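You operate a simulated robot arm through the tools that you are given. There is no shell and no other tool. Be economical: measure what you need, move in short steps, check, and stop when the job is done.

You run a simulated robot arm. Do the job below in one go: nothing can be reset, and whatever is moved stays where it is left.

Task
Unclamp and lift out spout and gasket, and brush the ferrule clean.
Fine: leave the cam knob at FREE and both ring halves open; both parts go in the small blue tray; use the blue brush and put it back. Set down upright: blue spout, blue brush. What is to be rubbed or washed off counts as gone when no trace of it is left.

Only the result counts: the job must be done as asked and must still hold three seconds after the hand-in. Knocking over, shifting, dropping, spilling or breaking anything else fails it.

Robot
A 6-joint arm with a two-finger parallel gripper, fixed in place. Base frame: the origin is at the foot of the arm, x ahead of it, y to its left, z up; the work surface is at about z = 88. Readings come in cm, degrees, newtons and seconds.
With the tool pointing down near the work surface it reaches from about 24 to 64 cm from the base axis. Its first joint turns from -66.0 to 66.0 degrees. Payload 2.7 kg.
Tool frame: the origin (TCP) lies between the finger pads and is the grasp point; the fingertips stand 2.3 cm ahead of it; z points along the fingers, y is the line along which they close. The gripper opens to 9.4 cm. The fingers are 3.8 cm wide and 1 cm thick; the gripper's body (5.4 by 9.6 cm) begins 3.9 cm behind the TCP.
Orientation is that of the tool frame in the base frame, as a unit quaternion [w, x, y, z]. With the fingers straight down and closing along the base's y, the tool's x points along the base's -x, its y along +y and its z along -z.

Tools
- The arm moves only by the tool servo_tool. Its argument "motion" is a list of rows, each a list of 7 numbers: the shift along the tool's x, y, z in units of 200 mm (1.0 is 200 mm), then the turn, a rotation vector about the tool's x, y, z in units of 90 degrees (1.0 is 90 degrees), then the finger opening in cm, from 0 to 9.4. In form: [[x, y, z, rx, ry, rz, jaw], ...]. A call has 1 to 20 rows; each row is the pose to reach, as a shift and turn from the pose commanded when the call began, along the tool's axes at that moment. A call with a number of a shift or a turn outside -1 to 1 is refused whole. Each row takes 0.2 s and may step no farther than 5 cm and 8.6 degrees from the row before; otherwise, or with a gripper value out of range, the whole call is refused. Where a pose cannot be reached the arm comes as near as it can. A force on the tool above 40 N (or 10 N above the force at the start of the call, whichever is more), or a blocked arm, ends the call early, and 0.2 s more pass. The fingers move at their own pace (about 4.5 cm/s each) and stop on an object; they squeeze with about 29 N. The grip force told is the motor's: it shows also when the fingers shut on nothing. Time passes only in rows, and 0.2 s behind the last, so rows that repeat a pose let the fingers close. The reply holds the time, the measured pose of the TCP, the force on the tool along the base axes, the opening and the grip force, in the units named above and with some noise, with the torque about the TCP (base axes, N m) and any sound that the robot's microphone picked up.
- Cameras (640 x 400 px; columns grow to the right, rows downward): "scene" is fixed at [5.98, -41.46, 141.8]; the picture's right is [0.94, -0.35, 0.00], its down [-0.15, -0.41, -0.90] and it looks along [0.31, 0.84, -0.43] (base axes); focal length 369 px, centre (320, 200). "wrist" rides on the gripper at [8.7, 1.6, -7.4] in the tool frame; the picture's right is [-0.18, 0.98, 0.00], its down [-0.58, -0.11, -0.81] and it looks along [-0.79, -0.15, 0.59] (tool axes); focal length 243 px, centre (320, 200). There is no depth. A picture from a camera that has moved, and an enlarged one, comes with that camera's place and axes in the base frame and with its lens. The place of the scene camera against the robot may be out by one fixed shift of up to 1.2 cm in any direction.
- get_image(camera): a new picture of that camera. The clock stands still meanwhile.
- close_up(camera, box): a new picture of the part [left, top, right, bottom] of that camera's present view, enlarged. The clock stands still meanwhile.
- sign_off(): hands the job in; it is judged then, once.

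Go step by step. Nothing tells you positions but the pictures and the camera data: compare them with the known pose of the tool, close in by small moves and look again before you grip or let go. The budget is 120 turns and 64 pictures, counting those below and the enlarged ones. Unless the task says otherwise, let go and move clear before handing in, and close with one line.

The tools are called after "Emit:" as a command line: name --pt "numbers of a row" for each row, then --argument value for the rest, lists and objects as JSON in quotes. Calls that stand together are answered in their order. servo_tool: Moves the arm, as the interface text tells. Its arguments: {"type":"object","properties":{"motion":{"type":"array","items":{"type":"array","items":{"type":"number"}}}},"required":["motion"]} The other tools are called the same way: get_image (camera) takes a picture; close_up (camera, box) takes an enlarged picture of a part of a camera's view; sign_off () hands the job in.

At the start:

```text
time: 0.0
eef_pos: [41.9, 6.56, 123.64]
tcp_rot: [0.001, 0.0, 1.0, -0.001]
wrist_force: [0.4, -0.3, 0.5]
moment: [-0.02, -0.04, 0.0]
grip_width: 9.38
gripper_force: 0.1
```

scene: 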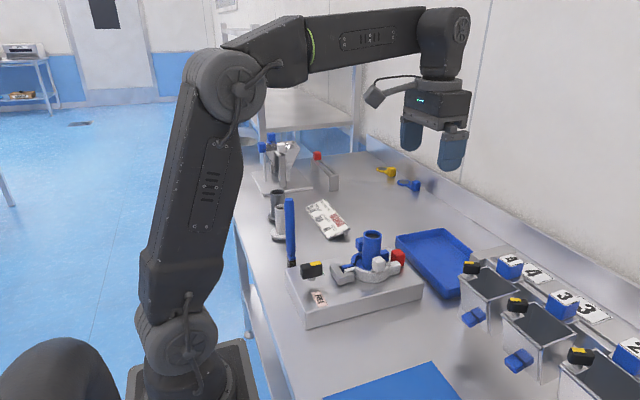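
wrist: 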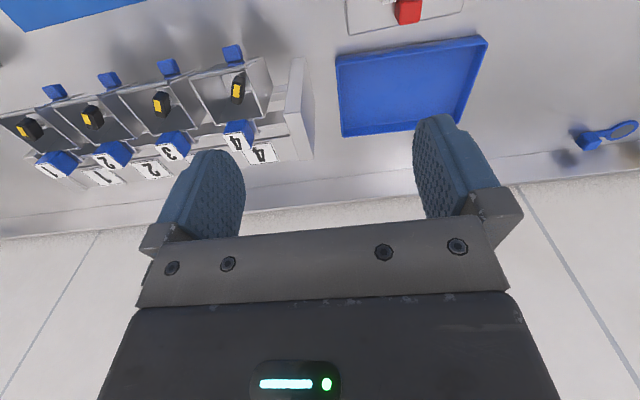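

I see a fixture with a clamp, a blue spout, a tray, and small tools in the scene. I'll look closer before moving.

Emit:
close_up --camera "scene" --box '[270, 190, 430, 330]'

Emit:
close_up --camera "scene" --box '[230, 120, 430, 245]'

```text
2.86 times, centred on (350, 260) of scene
camera zoom: at [5.98, -41.46, 141.8], right [0.94, -0.35, 0.0], down [-0.15, -0.41, -0.9], along [0.31, 0.84, -0.43], focal length 1055 px, centre (234, 29)
```

zoom: 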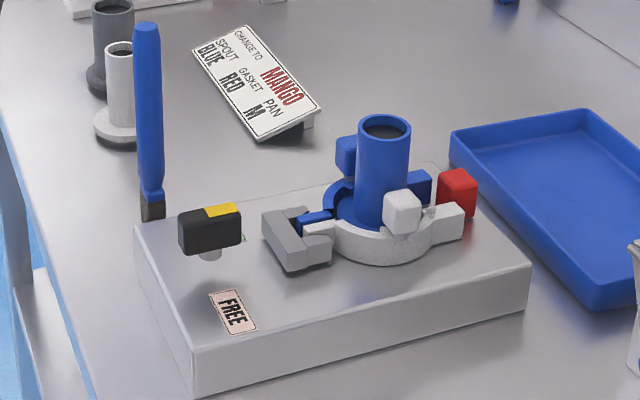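

```text
3.20 times, centred on (330, 182) of scene
camera zoom: at [5.98, -41.46, 141.8], right [0.94, -0.35, 0.0], down [-0.15, -0.41, -0.9], along [0.31, 0.84, -0.43], focal length 1182 px, centre (288, 256)
```

zoom: 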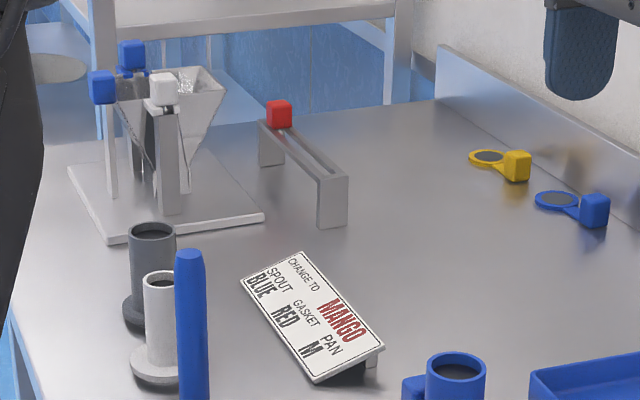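

The fixture lies roughly at x 22–48, y 10–25. I'll swing the wrist camera round to look at it along +y.

Emit:
servo_tool --pt "0.027 -0.048 0.035 0 0 -0.09 9.4" --pt "0.054 -0.096 0.07 0 0 -0.18 9.4" --pt "0.08 -0.144 0.104 0 0 -0.27 9.4" --pt "0.107 -0.192 0.138 0 0 -0.36 9.4" --pt "0.134 -0.24 0.173 0 0 -0.45 9.4" --pt "0.16 -0.29 0.207 0 0 -0.54 9.4" --pt "0.188 -0.337 0.242 0 0 -0.63 9.4" --pt "0.215 -0.385 0.276 0 0 -0.72 9.4" --pt "0.241 -0.433 0.311 0 0 -0.81 9.4" --pt "0.268 -0.481 0.345 0 0 -0.9 9.4" --pt "0.295 -0.53 0.38 0 0 -0.98 9.4"

Emit:
get_image --camera "wrist"

```text
time: 2.4
eef_pos: [36.03, -4.04, 115.95]
tcp_rot: [0.0, -0.696, 0.718, 0.0]
wrist_force: [0.4, 0.6, -0.2]
moment: [0.01, -0.02, 0.01]
grip_width: 9.37
gripper_force: 0.1
```

```text
59 pictures are left
camera wrist: at [34.0, -12.44, 123.61], right [-0.98, 0.21, 0.0], down [0.12, 0.58, 0.81], along [0.17, 0.79, -0.59], focal length 243 px, centre (320, 200)
```

wrist: 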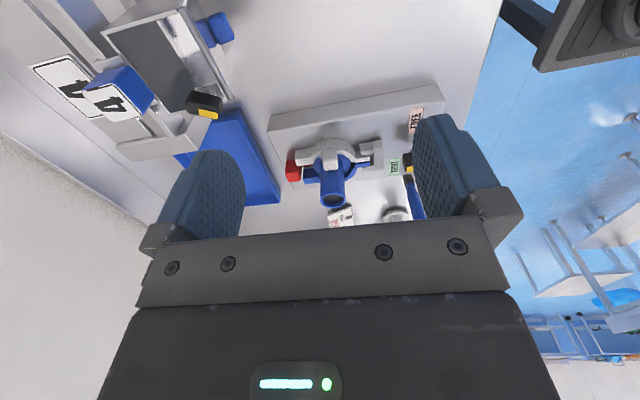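

Emit:
close_up --camera "wrist" --box '[250, 80, 450, 220]'

```text
2.86 times, centred on (350, 150) of wrist
camera zoom: at [34.0, -12.44, 123.61], right [-0.98, 0.21, 0.0], down [0.12, 0.58, 0.81], along [0.17, 0.79, -0.59], focal length 693 px, centre (234, 343)
```

zoom: 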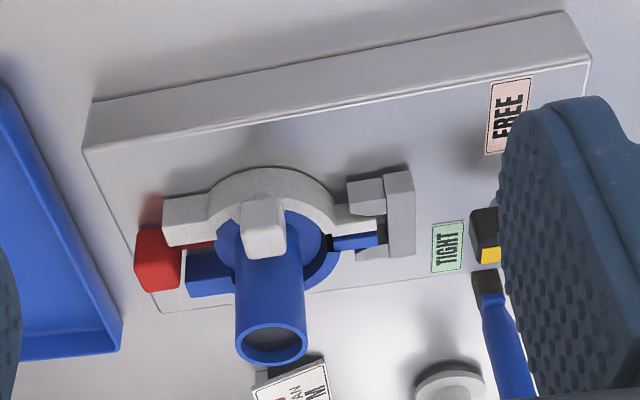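

The knob points to TIGHT (+x), and FREE is on the -y side, so it needs a clockwise quarter turn. I'll take a closer look at the knob, at about (26, 17.5).

Emit:
servo_tool --pt "-0.17 0.105 0.04 0 0 -0.005 9.4" --pt "-0.35 0.21 0.08 0 0 -0.01 9.4" --pt "-0.53 0.32 0.12 0 0 -0.015 9.4" --pt "-0.71 0.42 0.16 0 0 -0.02 9.4" --pt "-0.885 0.528 0.2 0 0 -0.02 9.4"

Emit:
get_image --camera "wrist"

```text
time: 3.6
eef_pos: [25.97, 14.04, 112.08]
tcp_rot: [0.001, -0.706, 0.708, -0.001]
wrist_force: [-0.6, -0.1, -0.3]
moment: [-0.03, 0.0, -0.04]
grip_width: 9.41
gripper_force: 0.0
```

```text
57 pictures are left
camera wrist: at [24.31, 5.51, 119.65], right [-0.98, 0.19, 0.0], down [0.11, 0.58, 0.81], along [0.15, 0.79, -0.59], focal length 243 px, centre (320, 200)
```

wrist: 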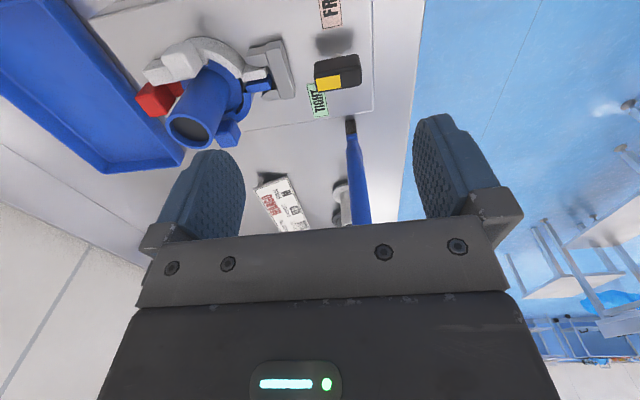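

Emit:
close_up --camera "wrist" --box '[120, 0, 420, 190]'

```text
2.11 times, centred on (270, 95) of wrist
camera zoom: at [24.31, 5.51, 119.65], right [-0.98, 0.19, 0.0], down [0.11, 0.58, 0.81], along [0.15, 0.79, -0.59], focal length 511 px, centre (425, 421)
```

zoom: 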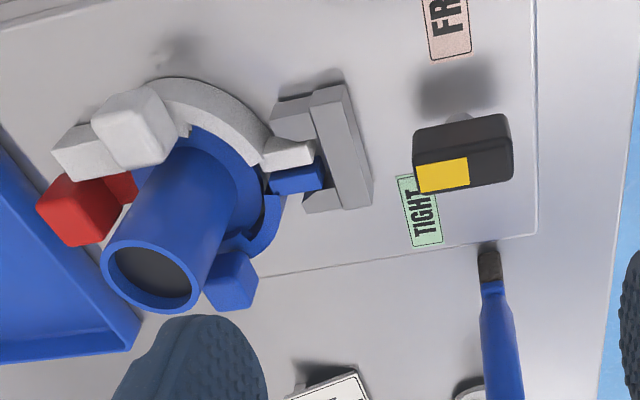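

The knob is a bar about 4.2 × 1.7 cm centred near (24.9, 17.2), with its top at z≈97.6. I'll come down over it and check alignment before gripping its ends.

Emit:
servo_tool --pt "-0.1 0.05 0.1 0 0 0 6.2" --pt "-0.158 0.0535 0.3 0 0 0 6.2" --pt "-0.158 0.0535 0.46 0 0 0 6.2" --pt "-0.158 0.0535 0.58 0 0 0 6.2" --pt "-0.158 0.0535 0.58 0 0 0 6.2"

Emit:
get_image --camera "wrist"

Emit:
close_up --camera "scene" --box '[250, 180, 430, 320]'

```text
time: 4.8
eef_pos: [25.01, 17.14, 100.46]
tcp_rot: [0.001, -0.707, 0.707, 0.0]
wrist_force: [0.0, 0.1, -0.9]
moment: [-0.02, 0.01, 0.03]
grip_width: 6.23
gripper_force: 0.2
```

```text
55 pictures are left
camera wrist: at [23.36, 8.59, 108.06], right [-0.98, 0.18, 0.0], down [0.11, 0.58, 0.81], along [0.15, 0.79, -0.59], focal length 243 px, centre (320, 200)
```

wrist: 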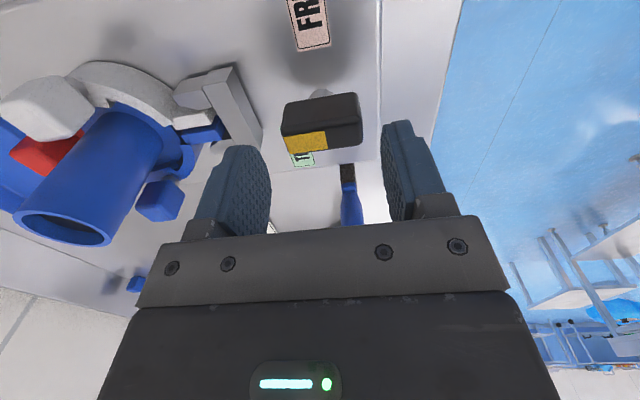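

```text
2.86 times, centred on (340, 250) of scene
camera zoom: at [5.98, -41.46, 141.8], right [0.94, -0.35, 0.0], down [-0.15, -0.41, -0.9], along [0.31, 0.84, -0.43], focal length 1055 px, centre (263, 57)
```

zoom: 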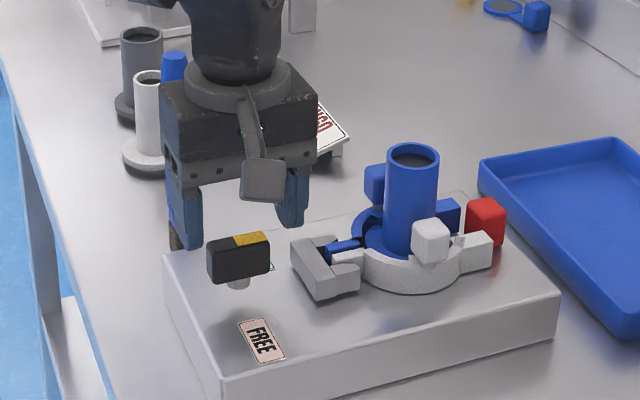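

Emit:
close_up --camera "wrist" --box '[160, 50, 420, 215]'

```text
2.42 times, centred on (290, 132) of wrist
camera zoom: at [23.36, 8.59, 108.06], right [-0.98, 0.18, 0.0], down [0.11, 0.58, 0.81], along [0.15, 0.79, -0.59], focal length 588 px, centre (393, 364)
```

zoom: 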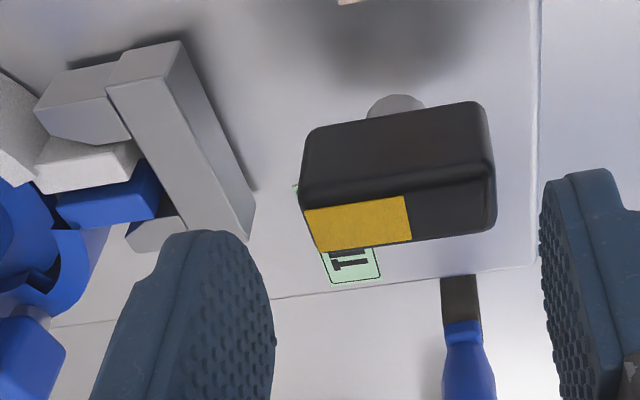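

Alignment holds: the knob centre is (24.9, 17.1) and its body runs z 95.2–97.6. I'll descend and grip it by its ends.

Emit:
servo_tool --pt "0.0 0.005 0.08 0 0 0 6.2" --pt "0.0 0.005 0.173 0 0 0 6.2" --pt "0.0 0.005 0.173 0 0 0 3.5" --pt "0.0 0.005 0.173 0 0 0 3.5" --pt "0.0 0.005 0.173 0 0 0 3.5"

```text
time: 6.0
eef_pos: [24.96, 17.33, 96.68]
tcp_rot: [0.0, 0.707, -0.707, 0.0]
wrist_force: [-8.1, 2.9, -2.5]
moment: [0.33, 0.08, 0.0]
grip_width: 4.41
gripper_force: 45.1
```

Gripped at 4.4 cm. Now I turn it 90° clockwise, seen from above.

Emit:
servo_tool --pt "0 0.005 0 0 0 0.09 3.5" --pt "0 0.005 0 0 0 0.18 3.5" --pt "0 0.005 0 0 0 0.27 3.5" --pt "0 0.005 0 0 0 0.36 3.5" --pt "0 0.005 0 0 0 0.45 3.5" --pt "0 0.005 0 0 0 0.54 3.5" --pt "0 0.005 0 0 0 0.63 3.5" --pt "0 0.005 0 0 0 0.72 3.5" --pt "0 0.005 0 0 0 0.81 3.5" --pt "0 0.005 0 0 0 0.9 3.5" --pt "0 0.005 0 0 0 0.99 3.5"

```text
time: 6.7
eef_pos: [25.02, 17.21, 96.63]
tcp_rot: [0.003, -0.583, 0.812, -0.001]
wrist_force: [10.3, 3.0, -7.0]
moment: [-0.17, 1.11, 0.02]
grip_width: 4.39
gripper_force: 45.0
stopped in row 3: the force on the tool passed its limit at 42 N (the readings are from after the stop); the commanded pose is now the measured one
```

The turn stopped after about 19° on a force limit. I'll look before continuing.

Emit:
get_image --camera "wrist"

Emit:
close_up --camera "scene" --box '[250, 180, 430, 320]'

```text
52 pictures are left
camera wrist: at [20.58, 9.64, 104.31], right [-0.87, 0.49, 0.0], down [0.28, 0.51, 0.81], along [0.4, 0.7, -0.59], focal length 243 px, centre (320, 200)
```

wrist: 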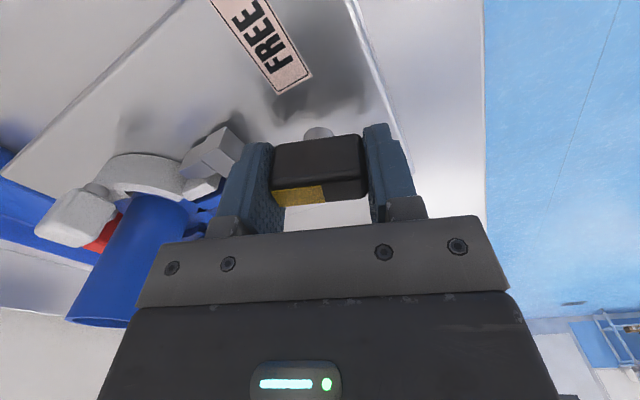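

```text
2.86 times, centred on (340, 250) of scene
camera zoom: at [6.02, -41.45, 141.8], right [0.94, -0.35, 0.0], down [-0.15, -0.41, -0.9], along [0.31, 0.84, -0.44], focal length 1055 px, centre (263, 57)
```

zoom: 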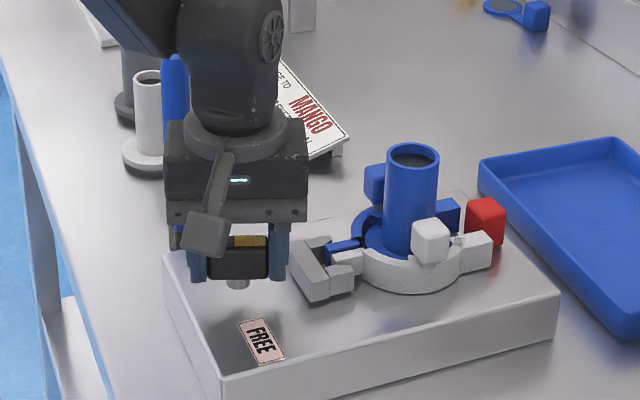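

The knob has turned along with the fingers. I'll continue in small steps and watch the forces.

Emit:
servo_tool --pt "0 0 0 0 0 0.03 3.5" --pt "0 0 0 0 0 0.06 3.5" --pt "0 0 0 0 0 0.06 3.5"

```text
time: 7.5
eef_pos: [25.07, 17.21, 96.7]
tcp_rot: [0.002, -0.544, 0.839, 0.0]
wrist_force: [1.3, 1.6, 0.9]
moment: [-0.19, 0.11, 0.01]
grip_width: 4.39
gripper_force: 45.1
```

Emit:
servo_tool --pt "0 0 0 0 0 0.04 3.5" --pt "0 0 0 0 0 0.08 3.5" --pt "0 0 0 0 0 0.12 3.5" --pt "0 0 0 0 0 0.16 3.5" --pt "0 0 0 0 0 0.2 3.5" --pt "0 0 0 0 0 0.2 3.5"

```text
time: 9.1
eef_pos: [25.04, 17.25, 96.72]
tcp_rot: [0.004, -0.406, 0.914, -0.001]
wrist_force: [10.5, -5.7, -4.2]
moment: [0.5, 0.73, 0.03]
grip_width: 4.38
gripper_force: 45.0
stopped in row 6: the force on the tool passed its limit at 41 N (the readings are from after the stop); the commanded pose is now the measured one
```

Emit:
servo_tool --pt "0 -0.003 0 0 0 0.04 3.5" --pt "0 -0.005 0 0 0 0.08 3.5" --pt "0 -0.007 0 0 0 0.12 3.5" --pt "0 -0.009 0 0 0 0.16 3.5" --pt "0 -0.009 0 0 0 0.16 3.5"

```text
time: 10.2
eef_pos: [25.17, 17.1, 96.76]
tcp_rot: [0.004, -0.287, 0.958, -0.001]
wrist_force: [-0.6, 2.2, 0.7]
moment: [0.24, -0.18, -0.02]
grip_width: 4.39
gripper_force: 44.5
```

Emit:
servo_tool --pt "0 -0.0015 0 0 0 0.04 3.5" --pt "0 -0.003 0 0 0 0.08 3.5" --pt "0 -0.0045 0 0 0 0.12 3.5" --pt "0 -0.006 0 0 0 0.16 3.5" --pt "0 -0.007 0 0 0 0.2 3.5" --pt "0.001 -0.008 0 0 0 0.2 3.5"

```text
time: 11.7
eef_pos: [25.17, 17.08, 96.71]
tcp_rot: [0.002, -0.134, 0.991, -0.001]
wrist_force: [-11.9, 25.8, -18.9]
moment: [0.13, 0.75, -0.04]
grip_width: 4.37
gripper_force: 44.8
```

Emit:
servo_tool --pt "0 0.004 0.002 0 0 0.0 3.5" --pt "0 0.006 0.003 0 0 0.04 3.5" --pt "0 0.006 0.003 0 0 0.08 3.5" --pt "0 0.006 0.003 0 0 0.08 3.5"

```text
time: 12.7
eef_pos: [25.06, 17.08, 96.81]
tcp_rot: [0.004, -0.071, 0.997, 0.0]
wrist_force: [-2.4, -0.8, 5.4]
moment: [0.09, 1.44, 0.01]
grip_width: 4.39
gripper_force: 44.9
```

Emit:
servo_tool --pt "0 0 0 0 0 0.04 3.5" --pt "0 0 0 0 0 0.08 3.5" --pt "0 0 0 0 0 0.095 3.5" --pt "0 0 0 0 0 0.095 3.5"

Emit:
close_up --camera "scene" --box '[250, 180, 430, 320]'

```text
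time: 13.7
eef_pos: [25.13, 17.0, 96.72]
tcp_rot: [0.004, 0.002, 1.0, 0.0]
wrist_force: [-15.5, -15.9, 27.7]
moment: [0.29, -0.56, 0.48]
grip_width: 4.39
gripper_force: 44.8
```

```text
2.86 times, centred on (340, 250) of scene
camera zoom: at [5.91, -41.52, 141.78], right [0.94, -0.35, 0.0], down [-0.15, -0.41, -0.9], along [0.31, 0.84, -0.43], focal length 1055 px, centre (263, 57)
```

zoom: 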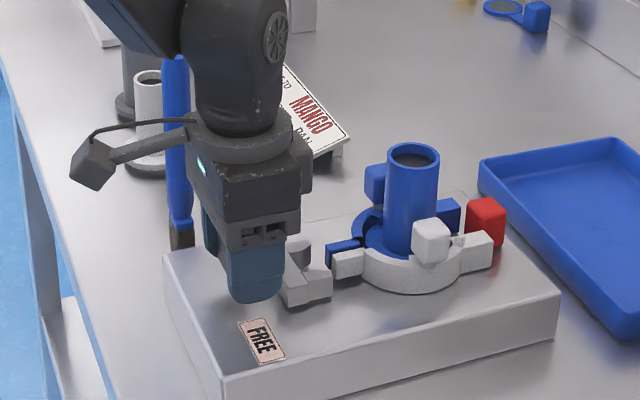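

The hook has drawn back from the ring tips and the knob is at about 90°. I'll release and rise.

Emit:
servo_tool --pt "0 0 0 0 0 0 6.5" --pt "0 0 0 0 0 0 6.5" --pt "0 0 -0.1 0 0 0 6.5" --pt "0 0 -0.3 0 0 0 6.5" --pt "0 0 -0.5 0 0 0 6.5" --pt "0 0 -0.7 0 0 0 9.4"

Emit:
get_image --camera "wrist"

Emit:
close_up --camera "scene" --box '[250, 180, 430, 320]'

```text
time: 15.1
eef_pos: [25.08, 17.31, 110.84]
tcp_rot: [0.004, 0.003, 1.0, 0.0]
wrist_force: [0.0, -0.4, -0.6]
moment: [-0.01, 0.0, 0.02]
grip_width: 9.41
gripper_force: 0.1
```

```text
49 pictures are left
camera wrist: at [16.31, 19.05, 118.34], right [0.19, 0.98, 0.0], down [0.58, -0.11, 0.81], along [0.8, -0.15, -0.59], focal length 243 px, centre (320, 200)
```

wrist: 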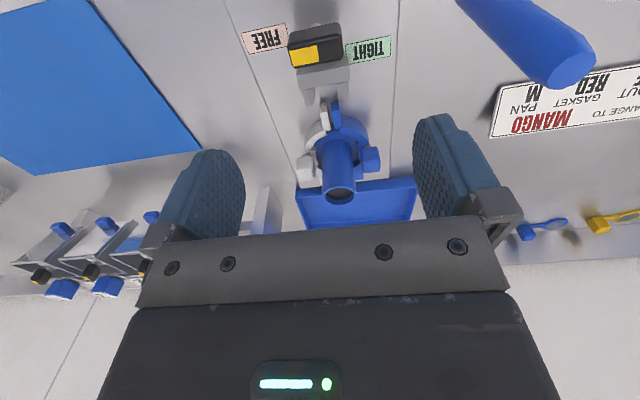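

```text
2.86 times, centred on (340, 250) of scene
camera zoom: at [5.98, -41.46, 141.8], right [0.94, -0.35, 0.0], down [-0.15, -0.41, -0.9], along [0.31, 0.84, -0.43], focal length 1055 px, centre (263, 57)
```

zoom: 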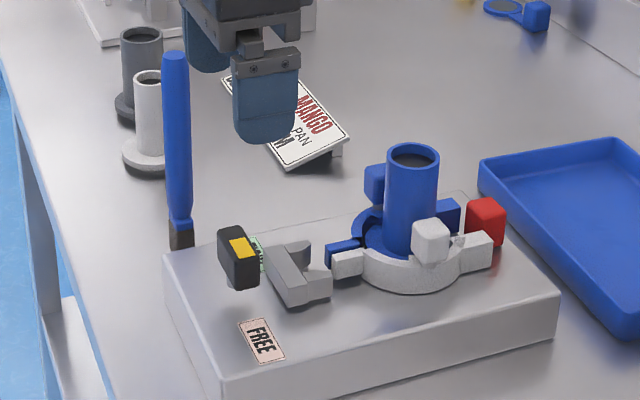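

Emit:
close_up --camera "wrist" --box '[240, 20, 440, 220]'

```text
2.00 times, centred on (340, 120) of wrist
camera zoom: at [16.31, 19.05, 118.34], right [0.19, 0.98, 0.0], down [0.58, -0.11, 0.81], along [0.8, -0.15, -0.59], focal length 485 px, centre (280, 360)
```

zoom: 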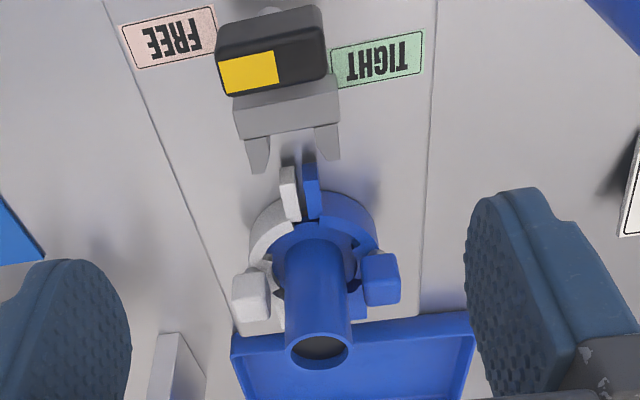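

Knob is at FREE. Next I need a better view of the ring halves and hinge, from above on the -y side.

Emit:
servo_tool --pt "-0.055 -0.02 -0.05 0 0 -0.09 9.4" --pt "-0.11 -0.04 -0.1 0 0 -0.18 9.4" --pt "-0.165 -0.06 -0.15 0 0 -0.27 9.4" --pt "-0.22 -0.075 -0.15 0 0 -0.36 9.4" --pt "-0.275 -0.09 -0.15 0 0 -0.45 9.4" --pt "-0.33 -0.11 -0.15 0 0 -0.54 9.4" --pt "-0.385 -0.13 -0.15 0 0 -0.63 9.4" --pt "-0.44 -0.15 -0.15 0 0 -0.72 9.4" --pt "-0.5 -0.17 -0.15 0 0 -0.81 9.4" --pt "-0.56 -0.19 -0.15 0 0 -0.9 9.4" --pt "-0.645 -0.215 -0.15 0 0 -0.99 9.4"

Emit:
get_image --camera "wrist"

Emit:
close_up --camera "wrist" --box '[230, 0, 430, 160]'

```text
time: 17.4
eef_pos: [37.86, 12.81, 113.96]
tcp_rot: [0.002, -0.701, 0.713, -0.003]
wrist_force: [-0.5, 0.5, 0.4]
moment: [-0.01, 0.01, -0.02]
grip_width: 9.43
gripper_force: 0.0
```

```text
46 pictures are left
camera wrist: at [35.9, 4.4, 121.52], right [-0.98, 0.2, -0.01], down [0.11, 0.58, 0.81], along [0.17, 0.79, -0.59], focal length 243 px, centre (320, 200)
```

wrist: 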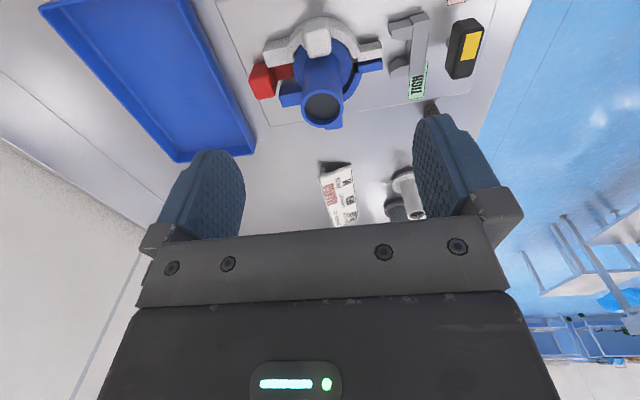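

```text
2.50 times, centred on (330, 80) of wrist
camera zoom: at [35.9, 4.4, 121.52], right [-0.98, 0.2, -0.01], down [0.11, 0.58, 0.81], along [0.17, 0.79, -0.59], focal length 606 px, centre (295, 500)
```

zoom: 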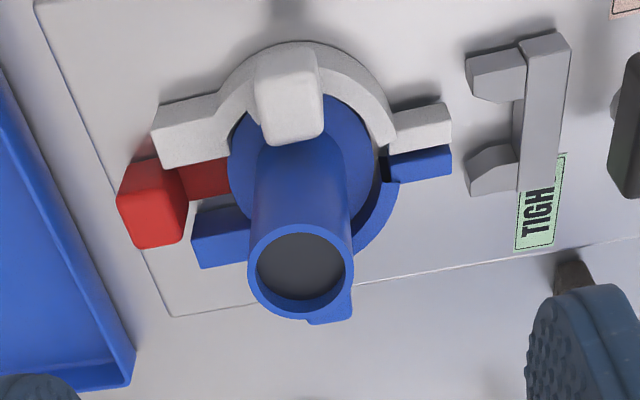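

The spout is at (38.5, 17.2) with its top at 101.6, and the white handle cube is around (38.15, 13.05, 97). I'll come down over the white handle.

Emit:
servo_tool --pt "0.025 -0.012 0.2 0 0 -0.01 5" --pt "0.025 -0.012 0.4 0 0 -0.01 5" --pt "0.025 -0.012 0.55 0 0 -0.01 5" --pt "0.025 -0.012 0.65 0 0 -0.01 5" --pt "0.025 -0.012 0.65 0 0 -0.01 5"

Emit:
get_image --camera "wrist"

Emit:
close_up --camera "scene" --box '[300, 180, 440, 310]'

```text
time: 18.6
eef_pos: [38.24, 12.23, 101.15]
tcp_rot: [0.002, -0.705, 0.709, -0.003]
wrist_force: [0.1, -0.1, 0.2]
moment: [0.04, -0.02, 0.02]
grip_width: 5.0
gripper_force: 0.1
```

```text
44 pictures are left
camera wrist: at [36.45, 3.68, 108.54], right [-0.98, 0.19, -0.01], down [0.11, 0.58, 0.81], along [0.16, 0.79, -0.59], focal length 243 px, centre (320, 200)
```

wrist: 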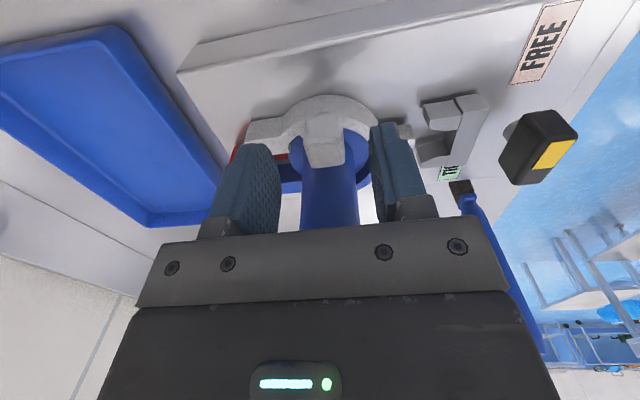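

```text
3.08 times, centred on (370, 245) of scene
camera zoom: at [5.98, -41.46, 141.8], right [0.94, -0.35, 0.0], down [-0.15, -0.41, -0.9], along [0.31, 0.84, -0.43], focal length 1136 px, centre (166, 62)
```

zoom: 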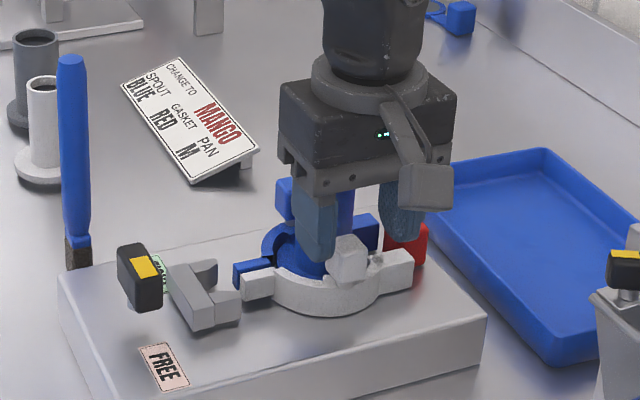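

Emit:
servo_tool --pt "0 0.005 0.08 0 0 0 5" --pt "0 0.005 0.145 0 0 0 5" --pt "0 0.005 0.145 0 0 0 1.5" --pt "0 0.005 0.145 0 0 0 1.5" --pt "0 0.005 0.145 0 0 0 1.5"

```text
time: 19.9
eef_pos: [37.94, 12.32, 97.89]
tcp_rot: [0.002, -0.706, 0.709, -0.002]
wrist_force: [4.8, 1.4, -4.4]
moment: [0.15, 0.38, 0.22]
grip_width: 2.19
gripper_force: 44.6
```

Gripped the white handle (2.2 cm). I'll pull gently toward -y and see how it yields.

Emit:
servo_tool --pt "0.01 0 0 0 0 0 1.5" --pt "0.02 0 0 0 0 0 1.5" --pt "0.03 0 0 0 0 0 1.5" --pt "0.04 0 0 0 0 0 1.5" --pt "0.04 0 0 0 0 0 1.5"

Emit:
close_up --camera "scene" --box '[300, 180, 440, 310]'

```text
time: 21.1
eef_pos: [38.22, 11.61, 97.93]
tcp_rot: [0.006, -0.706, 0.708, -0.004]
wrist_force: [20.7, 30.9, -15.9]
moment: [0.2, 0.55, 0.89]
grip_width: 2.4
gripper_force: 44.9
```

```text
3.08 times, centred on (370, 245) of scene
camera zoom: at [6.06, -41.37, 141.82], right [0.94, -0.35, 0.0], down [-0.15, -0.41, -0.9], along [0.31, 0.84, -0.44], focal length 1136 px, centre (166, 62)
```

zoom: 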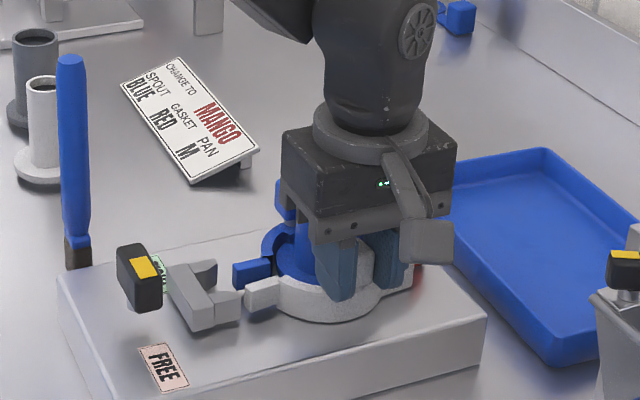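

The half swings on a pivot at its +x end, around (43, 15.5). I'll follow that arc, turning the tool with it.

Emit:
servo_tool --pt "-0.005 -0.006 0 0 0 -0.04 1.5" --pt "-0.012 -0.0115 0 0 0 -0.078 1.5" --pt "0.0 -0.025 0 0 0 -0.122 1.5" --pt "0.0155 -0.04 0 0 0 -0.167 1.5" --pt "0.029 -0.056 0 0 0 -0.211 1.5" --pt "0.0415 -0.072 0 0 0 -0.256 1.5" --pt "0.0415 -0.072 0 0 0 -0.256 1.5"

Emit:
close_up --camera "scene" --box '[300, 180, 440, 310]'

```text
time: 22.6
eef_pos: [39.48, 10.34, 97.94]
tcp_rot: [0.0, 0.833, -0.553, 0.002]
wrist_force: [-5.2, -23.2, 15.7]
moment: [-0.68, 0.41, -0.65]
grip_width: 2.19
gripper_force: 44.9
```

```text
3.08 times, centred on (370, 245) of scene
camera zoom: at [5.94, -41.53, 141.78], right [0.94, -0.35, 0.0], down [-0.15, -0.41, -0.9], along [0.31, 0.84, -0.43], focal length 1136 px, centre (166, 62)
```

zoom: 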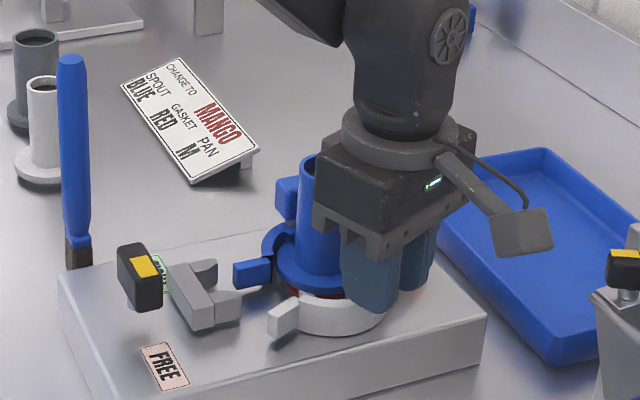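

Emit:
servo_tool --pt "0.024 -0.006 0 0 0 -0.04 1.5" --pt "0.048 -0.0134 0 0 0 -0.089 1.5" --pt "0.066 -0.027 0 0 0 -0.134 1.5" --pt "0.082 -0.041 0 0 0 -0.178 1.5" --pt "0.098 -0.057 0 0 0 -0.222 1.5" --pt "0.1126 -0.073 0 0 0 -0.267 1.5" --pt "0.1126 -0.073 0 0 0 -0.267 1.5"

Emit:
close_up --camera "scene" --box '[300, 180, 440, 310]'

```text
time: 24.2
eef_pos: [41.64, 9.06, 98.01]
tcp_rot: [-0.001, 0.93, -0.367, 0.002]
wrist_force: [-22.1, 4.0, 10.6]
moment: [-0.2, 0.34, 1.24]
grip_width: 2.17
gripper_force: 45.2
```

```text
3.08 times, centred on (370, 245) of scene
camera zoom: at [5.91, -41.45, 141.8], right [0.94, -0.35, 0.0], down [-0.15, -0.41, -0.9], along [0.31, 0.84, -0.43], focal length 1136 px, centre (166, 62)
```

zoom: 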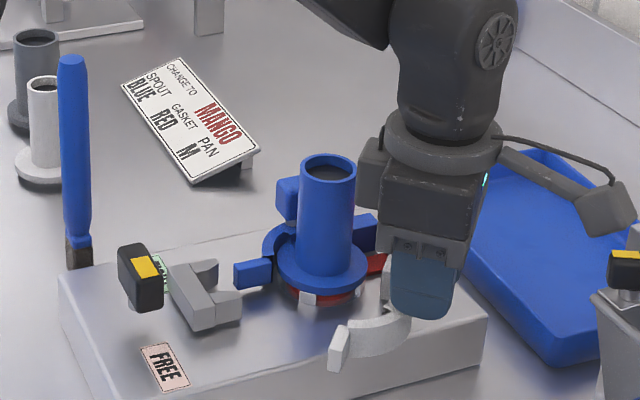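

Emit:
servo_tool --pt "0.01 -0.013 0 0 0 -0.035 1.5" --pt "0.018 -0.026 0 0 0 -0.07 1.5" --pt "0.018 -0.026 0 0 0 -0.07 1.5"

```text
time: 25.1
eef_pos: [42.36, 8.94, 97.92]
tcp_rot: [0.001, 0.949, -0.316, 0.0]
wrist_force: [-22.3, -22.6, 5.8]
moment: [0.05, 0.06, 0.99]
grip_width: 2.18
gripper_force: 44.9
```

Emit:
servo_tool --pt "0.02 -0.012 0 0 0 -0.045 1.5" --pt "0.04 -0.024 0 0 0 -0.089 1.5" --pt "0.04 -0.024 0 0 0 -0.089 1.5"

```text
time: 25.9
eef_pos: [43.13, 8.8, 97.9]
tcp_rot: [0.002, 0.968, -0.25, 0.001]
wrist_force: [-23.4, -29.6, 6.3]
moment: [-0.14, -0.49, 1.27]
grip_width: 2.16
gripper_force: 45.2
```

The white half is about 60° open. I'll release and rise.

Emit:
servo_tool --pt "0 0 0 0 0 0 4.5" --pt "0 0 0 0 0 0 4.5" --pt "0 0 -0.1 0 0 0 4.5" --pt "0 0 -0.3 0 0 0 4.5" --pt "0 0 -0.5 0 0 0 4.5" --pt "0 0 -0.7 0 0 0 4.5"

Emit:
close_up --camera "scene" --box '[300, 180, 440, 310]'

```text
time: 27.2
eef_pos: [43.0, 8.99, 111.93]
tcp_rot: [-0.001, 0.969, -0.249, 0.003]
wrist_force: [-0.6, 0.0, -0.2]
moment: [0.02, -0.02, -0.02]
grip_width: 4.5
gripper_force: 0.0
```

```text
3.08 times, centred on (370, 245) of scene
camera zoom: at [5.98, -41.46, 141.8], right [0.94, -0.35, 0.0], down [-0.15, -0.41, -0.9], along [0.31, 0.84, -0.43], focal length 1136 px, centre (166, 62)
```

zoom: 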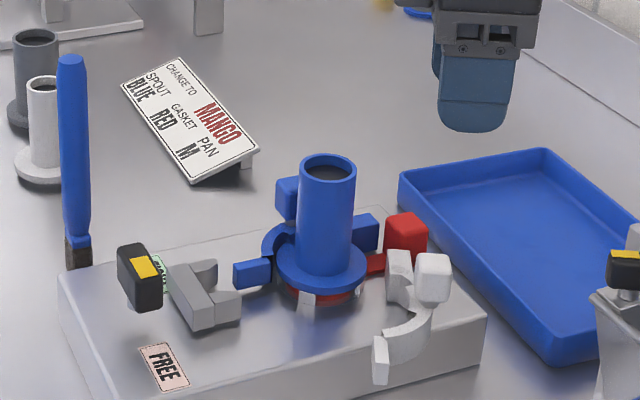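

White half is open. The blue handle is the mirror, at about (38.05, 21.1, 97), so I'll go above it now.

Emit:
servo_tool --pt "-0.066 -0.056 0 0 0 0.085 5" --pt "-0.132 -0.112 0 0 0 0.17 5" --pt "-0.198 -0.168 0 0 0 0.255 5" --pt "-0.264 -0.224 0 0 0 0.34 5" --pt "-0.33 -0.28 0 0 0 0.425 5" --pt "-0.396 -0.336 0 0 0 0.51 5" --pt "-0.46 -0.39 0 0 0 0.595 5" --pt "-0.527 -0.4475 0 0 0 0.681 5" --pt "-0.527 -0.4475 0.2 0 0 0.681 5" --pt "-0.527 -0.4475 0.4 0 0 0.681 5" --pt "-0.527 -0.4475 0.53 0 0 0.681 5" --pt "-0.527 -0.4475 0.53 0 0 0.681 5"

Emit:
get_image --camera "wrist"

Emit:
close_up --camera "scene" --box '[300, 180, 440, 310]'

```text
time: 29.9
eef_pos: [38.31, 21.95, 101.05]
tcp_rot: [0.002, -0.705, 0.709, -0.002]
wrist_force: [0.0, 0.5, -0.5]
moment: [0.01, 0.03, -0.02]
grip_width: 4.99
gripper_force: 0.1
```

```text
38 pictures are left
camera wrist: at [36.62, 13.51, 108.61], right [-0.98, 0.19, -0.01], down [0.11, 0.58, 0.81], along [0.16, 0.79, -0.59], focal length 243 px, centre (320, 200)
```

wrist: 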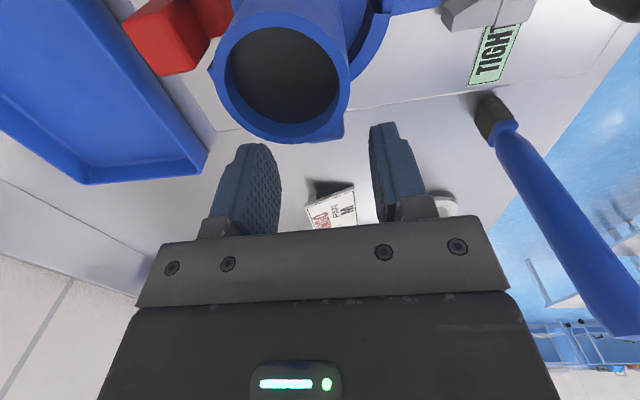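

```text
3.08 times, centred on (370, 245) of scene
camera zoom: at [5.98, -41.46, 141.8], right [0.94, -0.35, 0.0], down [-0.15, -0.41, -0.9], along [0.31, 0.84, -0.43], focal length 1136 px, centre (166, 62)
```

zoom: 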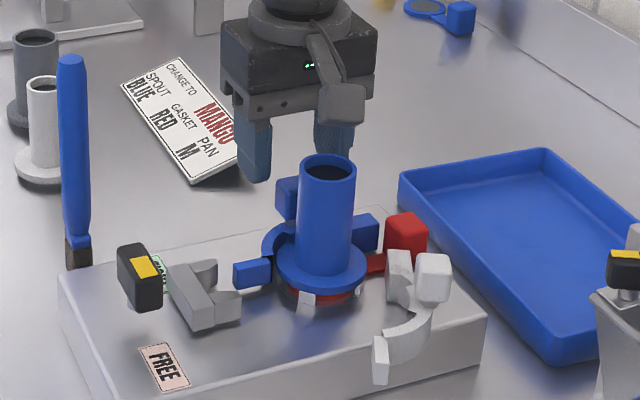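

Emit:
servo_tool --pt "0 0.013 0.08 0 0 0 5" --pt "0 0.013 0.145 0 0 0 5" --pt "0 0.013 0.145 0 0 0 1.5" --pt "0 0.013 0.145 0 0 0 1.5" --pt "0 0.013 0.145 0 0 0 1.5"

```text
time: 31.1
eef_pos: [38.17, 22.13, 98.22]
tcp_rot: [0.003, -0.706, 0.708, -0.002]
wrist_force: [2.2, 1.2, -0.8]
moment: [0.13, 0.43, 0.13]
grip_width: 2.18
gripper_force: 44.6
```

Gripped the blue handle. Swinging it open about the mirrored pivot (43.6, 19.2).

Emit:
servo_tool --pt "-0.017 -0.01 0 0 0 0.042 1.5" --pt "-0.034 -0.0215 0 0 0 0.083 1.5" --pt "-0.05 -0.034 0 0 0 0.125 1.5" --pt "-0.065 -0.047 0 0 0 0.167 1.5" --pt "-0.08 -0.062 0 0 0 0.208 1.5" --pt "-0.093 -0.077 0 0 0 0.25 1.5" --pt "-0.093 -0.077 0 0 0 0.25 1.5"

```text
time: 32.6
eef_pos: [39.58, 23.94, 98.14]
tcp_rot: [0.0, -0.553, 0.833, -0.001]
wrist_force: [-12.6, 4.8, -24.9]
moment: [0.72, 0.04, -0.38]
grip_width: 2.19
gripper_force: 44.7
```

Emit:
servo_tool --pt "-0.017 -0.01 0.003 0 0 0.042 1.5" --pt "-0.034 -0.0215 0.004 0 0 0.083 1.5" --pt "-0.05 -0.034 0.004 0 0 0.125 1.5" --pt "-0.065 -0.047 0.004 0 0 0.167 1.5" --pt "-0.08 -0.062 0.004 0 0 0.208 1.5" --pt "-0.093 -0.077 0.004 0 0 0.25 1.5" --pt "-0.105 -0.093 0.004 0 0 0.292 1.5" --pt "-0.116 -0.11 0.004 0 0 0.333 1.5" --pt "-0.126 -0.128 0.004 0 0 0.375 1.5" --pt "-0.135 -0.1455 0.004 0 0 0.417 1.5" --pt "-0.135 -0.1455 0.004 0 0 0.417 1.5"

```text
time: 35.0
eef_pos: [43.3, 25.3, 98.27]
tcp_rot: [0.001, -0.255, 0.967, 0.0]
wrist_force: [-20.6, 5.6, -17.3]
moment: [0.1, 0.08, -1.19]
grip_width: 2.21
gripper_force: 44.5
```

Emit:
servo_tool --pt "0 0 0 0 0 0 4.5" --pt "0 0 0 0 0 0 4.5" --pt "0 0 -0.1 0 0 0 4.5" --pt "0 0 -0.3 0 0 0 4.5" --pt "0 0 -0.5 0 0 0 6" --pt "0 0 -0.7 0 0 0 7"

Emit:
close_up --camera "scene" --box '[280, 180, 480, 310]'

Emit:
get_image --camera "wrist"

```text
time: 36.5
eef_pos: [43.35, 25.09, 112.33]
tcp_rot: [0.004, -0.257, 0.966, -0.001]
wrist_force: [0.6, 0.4, -0.5]
moment: [0.01, -0.02, 0.01]
grip_width: 7.01
gripper_force: 0.1
```

```text
3.08 times, centred on (380, 245) of scene
camera zoom: at [5.98, -41.46, 141.8], right [0.94, -0.35, 0.0], down [-0.15, -0.41, -0.9], along [0.31, 0.84, -0.43], focal length 1136 px, centre (135, 62)
```

zoom: 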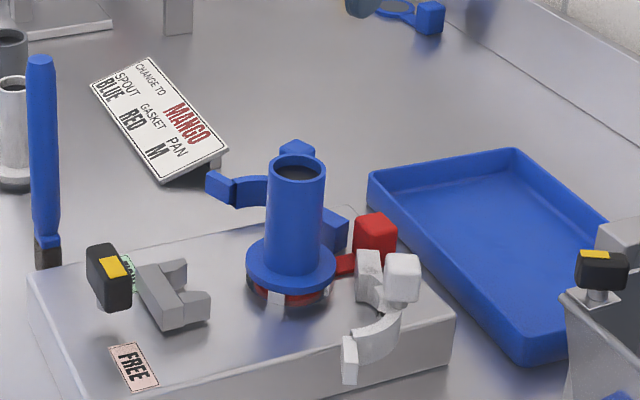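

```text
35 pictures are left
camera wrist: at [35.05, 22.37, 119.94], right [-0.33, 0.94, 0.0], down [0.55, 0.19, 0.81], along [0.77, 0.26, -0.59], focal length 243 px, centre (320, 200)
```

wrist: 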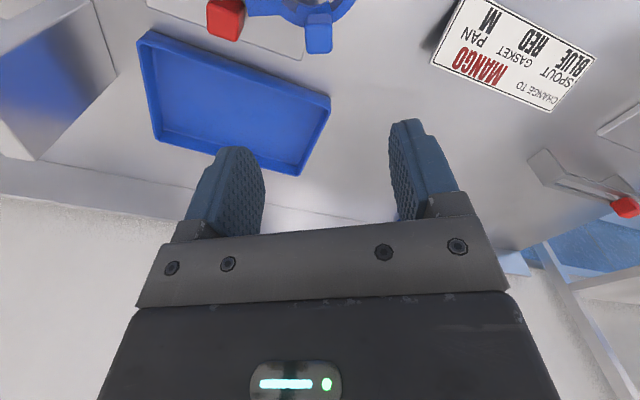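

Both halves are open. Next the spout: I'll come over (38.5, 17.2) closing along y and check.

Emit:
servo_tool --pt "0.08 -0.044 0 0 0 0.07 7" --pt "0.16 -0.088 0 0 0 0.14 7" --pt "0.24 -0.132 0 0 0 0.21 7" --pt "0.32 -0.176 0 0 0 0.28 7" --pt "0.4066 -0.222 0.1 0 0 0.331 7" --pt "0.4066 -0.222 0.25 0 0 0.331 7" --pt "0.4066 -0.222 0.35 0 0 0.331 7" --pt "0.4066 -0.222 0.35 0 0 0.331 7"

Emit:
get_image --camera "wrist"

```text
time: 38.2
eef_pos: [38.55, 17.22, 105.3]
tcp_rot: [0.003, 0.001, 1.0, 0.0]
wrist_force: [-0.8, 0.2, 0.4]
moment: [-0.01, -0.05, 0.0]
grip_width: 6.99
gripper_force: 0.0
```

```text
34 pictures are left
camera wrist: at [29.71, 18.95, 112.89], right [0.18, 0.98, 0.0], down [0.58, -0.11, 0.81], along [0.8, -0.15, -0.59], focal length 243 px, centre (320, 200)
```

wrist: 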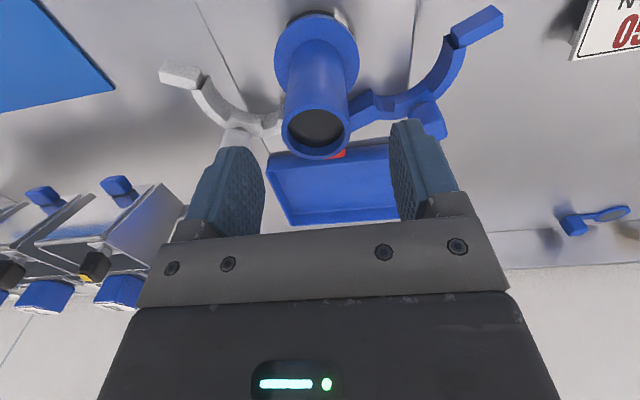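

Emit:
servo_tool --pt "0.008 0 0.12 0 0 0 7" --pt "0.008 0 0.22 0 0 0 7" --pt "0.008 0 0.275 0 0 0 7" --pt "0.008 0 0.275 0 0 0 3" --pt "0.008 0 0.275 0 0 0 3" --pt "0.008 0 0.275 0 0 0 3"

```text
time: 39.6
eef_pos: [38.36, 17.33, 99.83]
tcp_rot: [0.003, 0.0, 1.0, 0.0]
wrist_force: [1.2, -3.2, -1.1]
moment: [-0.25, -0.05, 0.02]
grip_width: 3.82
gripper_force: 28.8
```

Gripped the spout (3.8 cm). Lifting straight up.

Emit:
servo_tool --pt "0 0 -0.03 0 0 0 3" --pt "0 0 -0.08 0 0 0 3" --pt "0 0 -0.15 0 0 0 3" --pt "0 0 -0.25 0 0 0 3" --pt "0 0 -0.4 0 0 0 3" --pt "0 0 -0.55 0 0 0 3" --pt "0 0 -0.55 0 0 0 3"

Emit:
get_image --camera "scene"

Emit:
close_up --camera "scene" --box '[280, 160, 500, 310]'

```text
time: 41.2
eef_pos: [38.4, 17.5, 110.82]
tcp_rot: [0.004, 0.0, 1.0, 0.0]
wrist_force: [0.2, -0.5, -1.1]
moment: [0.0, 0.01, 0.0]
grip_width: 3.85
gripper_force: 28.9
```

```text
33 pictures are left
```

scene: 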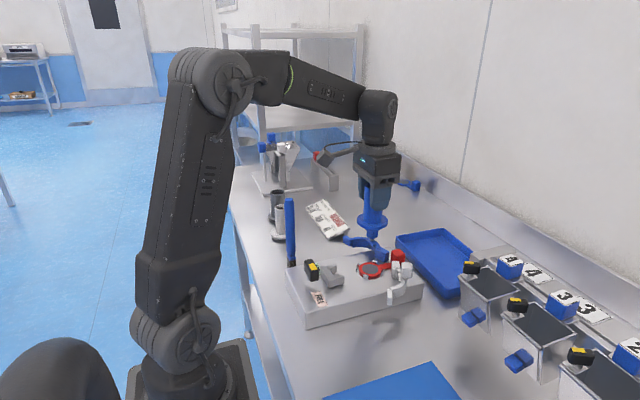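

```text
2.67 times, centred on (390, 235) of scene
camera zoom: at [5.98, -41.46, 141.8], right [0.94, -0.35, 0.0], down [-0.15, -0.41, -0.9], along [0.31, 0.84, -0.43], focal length 985 px, centre (133, 107)
```

zoom: 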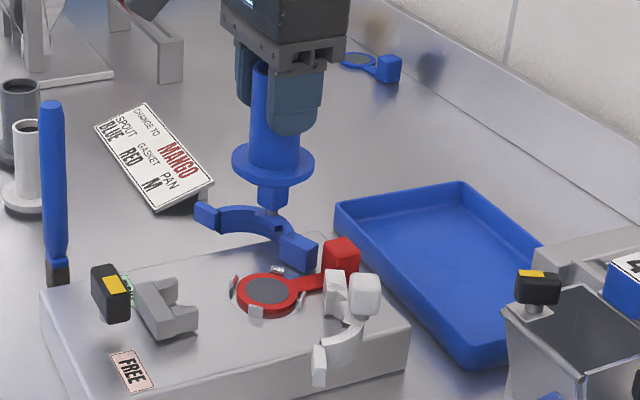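

Spout is out and the red gasket is exposed. I'll carry the spout over the tray at about (56, 12.5).

Emit:
servo_tool --pt "-0.1 -0.03 0 0 0 0 3" --pt "-0.25 -0.07 0 0 0 0 3" --pt "-0.42 -0.12 0 0 0 0 3" --pt "-0.6 -0.17 0 0 0 0 3" --pt "-0.76 -0.22 0 0 0 0 3" --pt "-0.88 -0.25 0 0 0 0 3" --pt "-0.88 -0.25 0.15 0 0 0 3" --pt "-0.88 -0.25 0.35 0 0 0 3" --pt "-0.88 -0.25 0.5 0 0 0 3" --pt "-0.88 -0.25 0.5 0 0 0 3"

Emit:
get_image --camera "wrist"

Emit:
close_up --camera "scene" --box '[340, 150, 520, 310]'

```text
time: 43.5
eef_pos: [55.99, 12.8, 101.03]
tcp_rot: [0.004, 0.0, 1.0, 0.0]
wrist_force: [0.8, 0.3, -0.6]
moment: [0.0, -0.02, -0.02]
grip_width: 3.85
gripper_force: 29.4
```

```text
31 pictures are left
camera wrist: at [47.18, 14.54, 108.48], right [0.18, 0.98, 0.0], down [0.58, -0.11, 0.81], along [0.8, -0.15, -0.59], focal length 243 px, centre (320, 200)
```

wrist: 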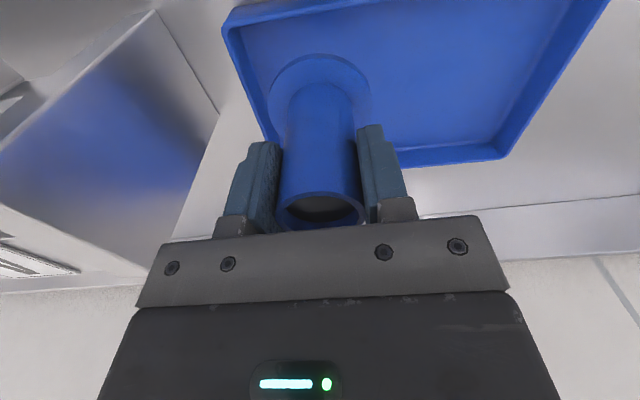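

```text
2.50 times, centred on (430, 230) of scene
camera zoom: at [5.98, -41.46, 141.8], right [0.94, -0.35, 0.0], down [-0.15, -0.41, -0.9], along [0.31, 0.84, -0.43], focal length 923 px, centre (45, 125)
```

zoom: 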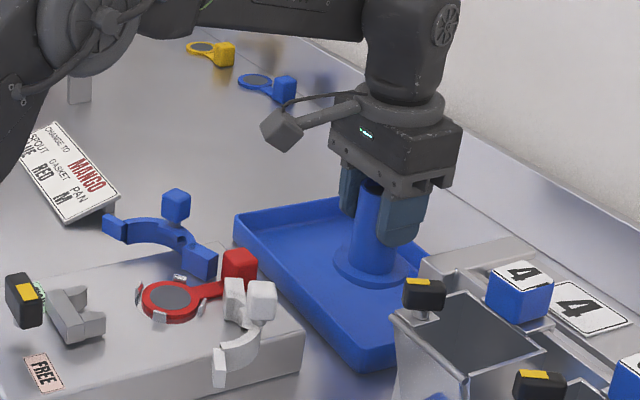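

Emit:
servo_tool --pt "0 0 0.1 0 0 0 3" --pt "0 0 0.18 0 0 0 3" --pt "0 0 0.22 0 0 0 3" --pt "0 0 0.24 0 0 0 3" --pt "0 0 0.25 0 0 0 3" --pt "0 0 0.25 0 0 0 3"

Emit:
close_up --camera "scene" --box '[390, 180, 500, 290]'

```text
time: 44.9
eef_pos: [56.09, 12.45, 96.08]
tcp_rot: [0.004, -0.001, 1.0, 0.0]
wrist_force: [-0.1, -0.9, -0.5]
moment: [0.0, 0.0, 0.05]
grip_width: 3.83
gripper_force: 28.8
```

```text
3.64 times, centred on (445, 235) of scene
camera zoom: at [5.98, -41.46, 141.8], right [0.94, -0.35, 0.0], down [-0.15, -0.41, -0.9], along [0.31, 0.84, -0.43], focal length 1343 px, centre (-134, 73)
```

zoom: 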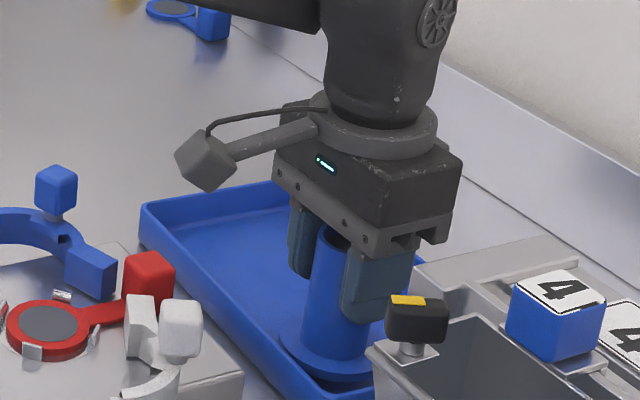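

Emit:
servo_tool --pt "0 0 0.01 0 0 0 3" --pt "0 0 0.02 0 0 0 3" --pt "0 0 0.03 0 0 0 3" --pt "0 0 0.04 0 0 0 3" --pt "0 0 0.04 0 0 0 3"

```text
time: 46.0
eef_pos: [56.08, 12.41, 95.29]
tcp_rot: [0.004, 0.0, 1.0, 0.001]
wrist_force: [-3.1, -0.7, 9.6]
moment: [-0.08, 0.25, 0.01]
grip_width: 3.79
gripper_force: 28.8
```

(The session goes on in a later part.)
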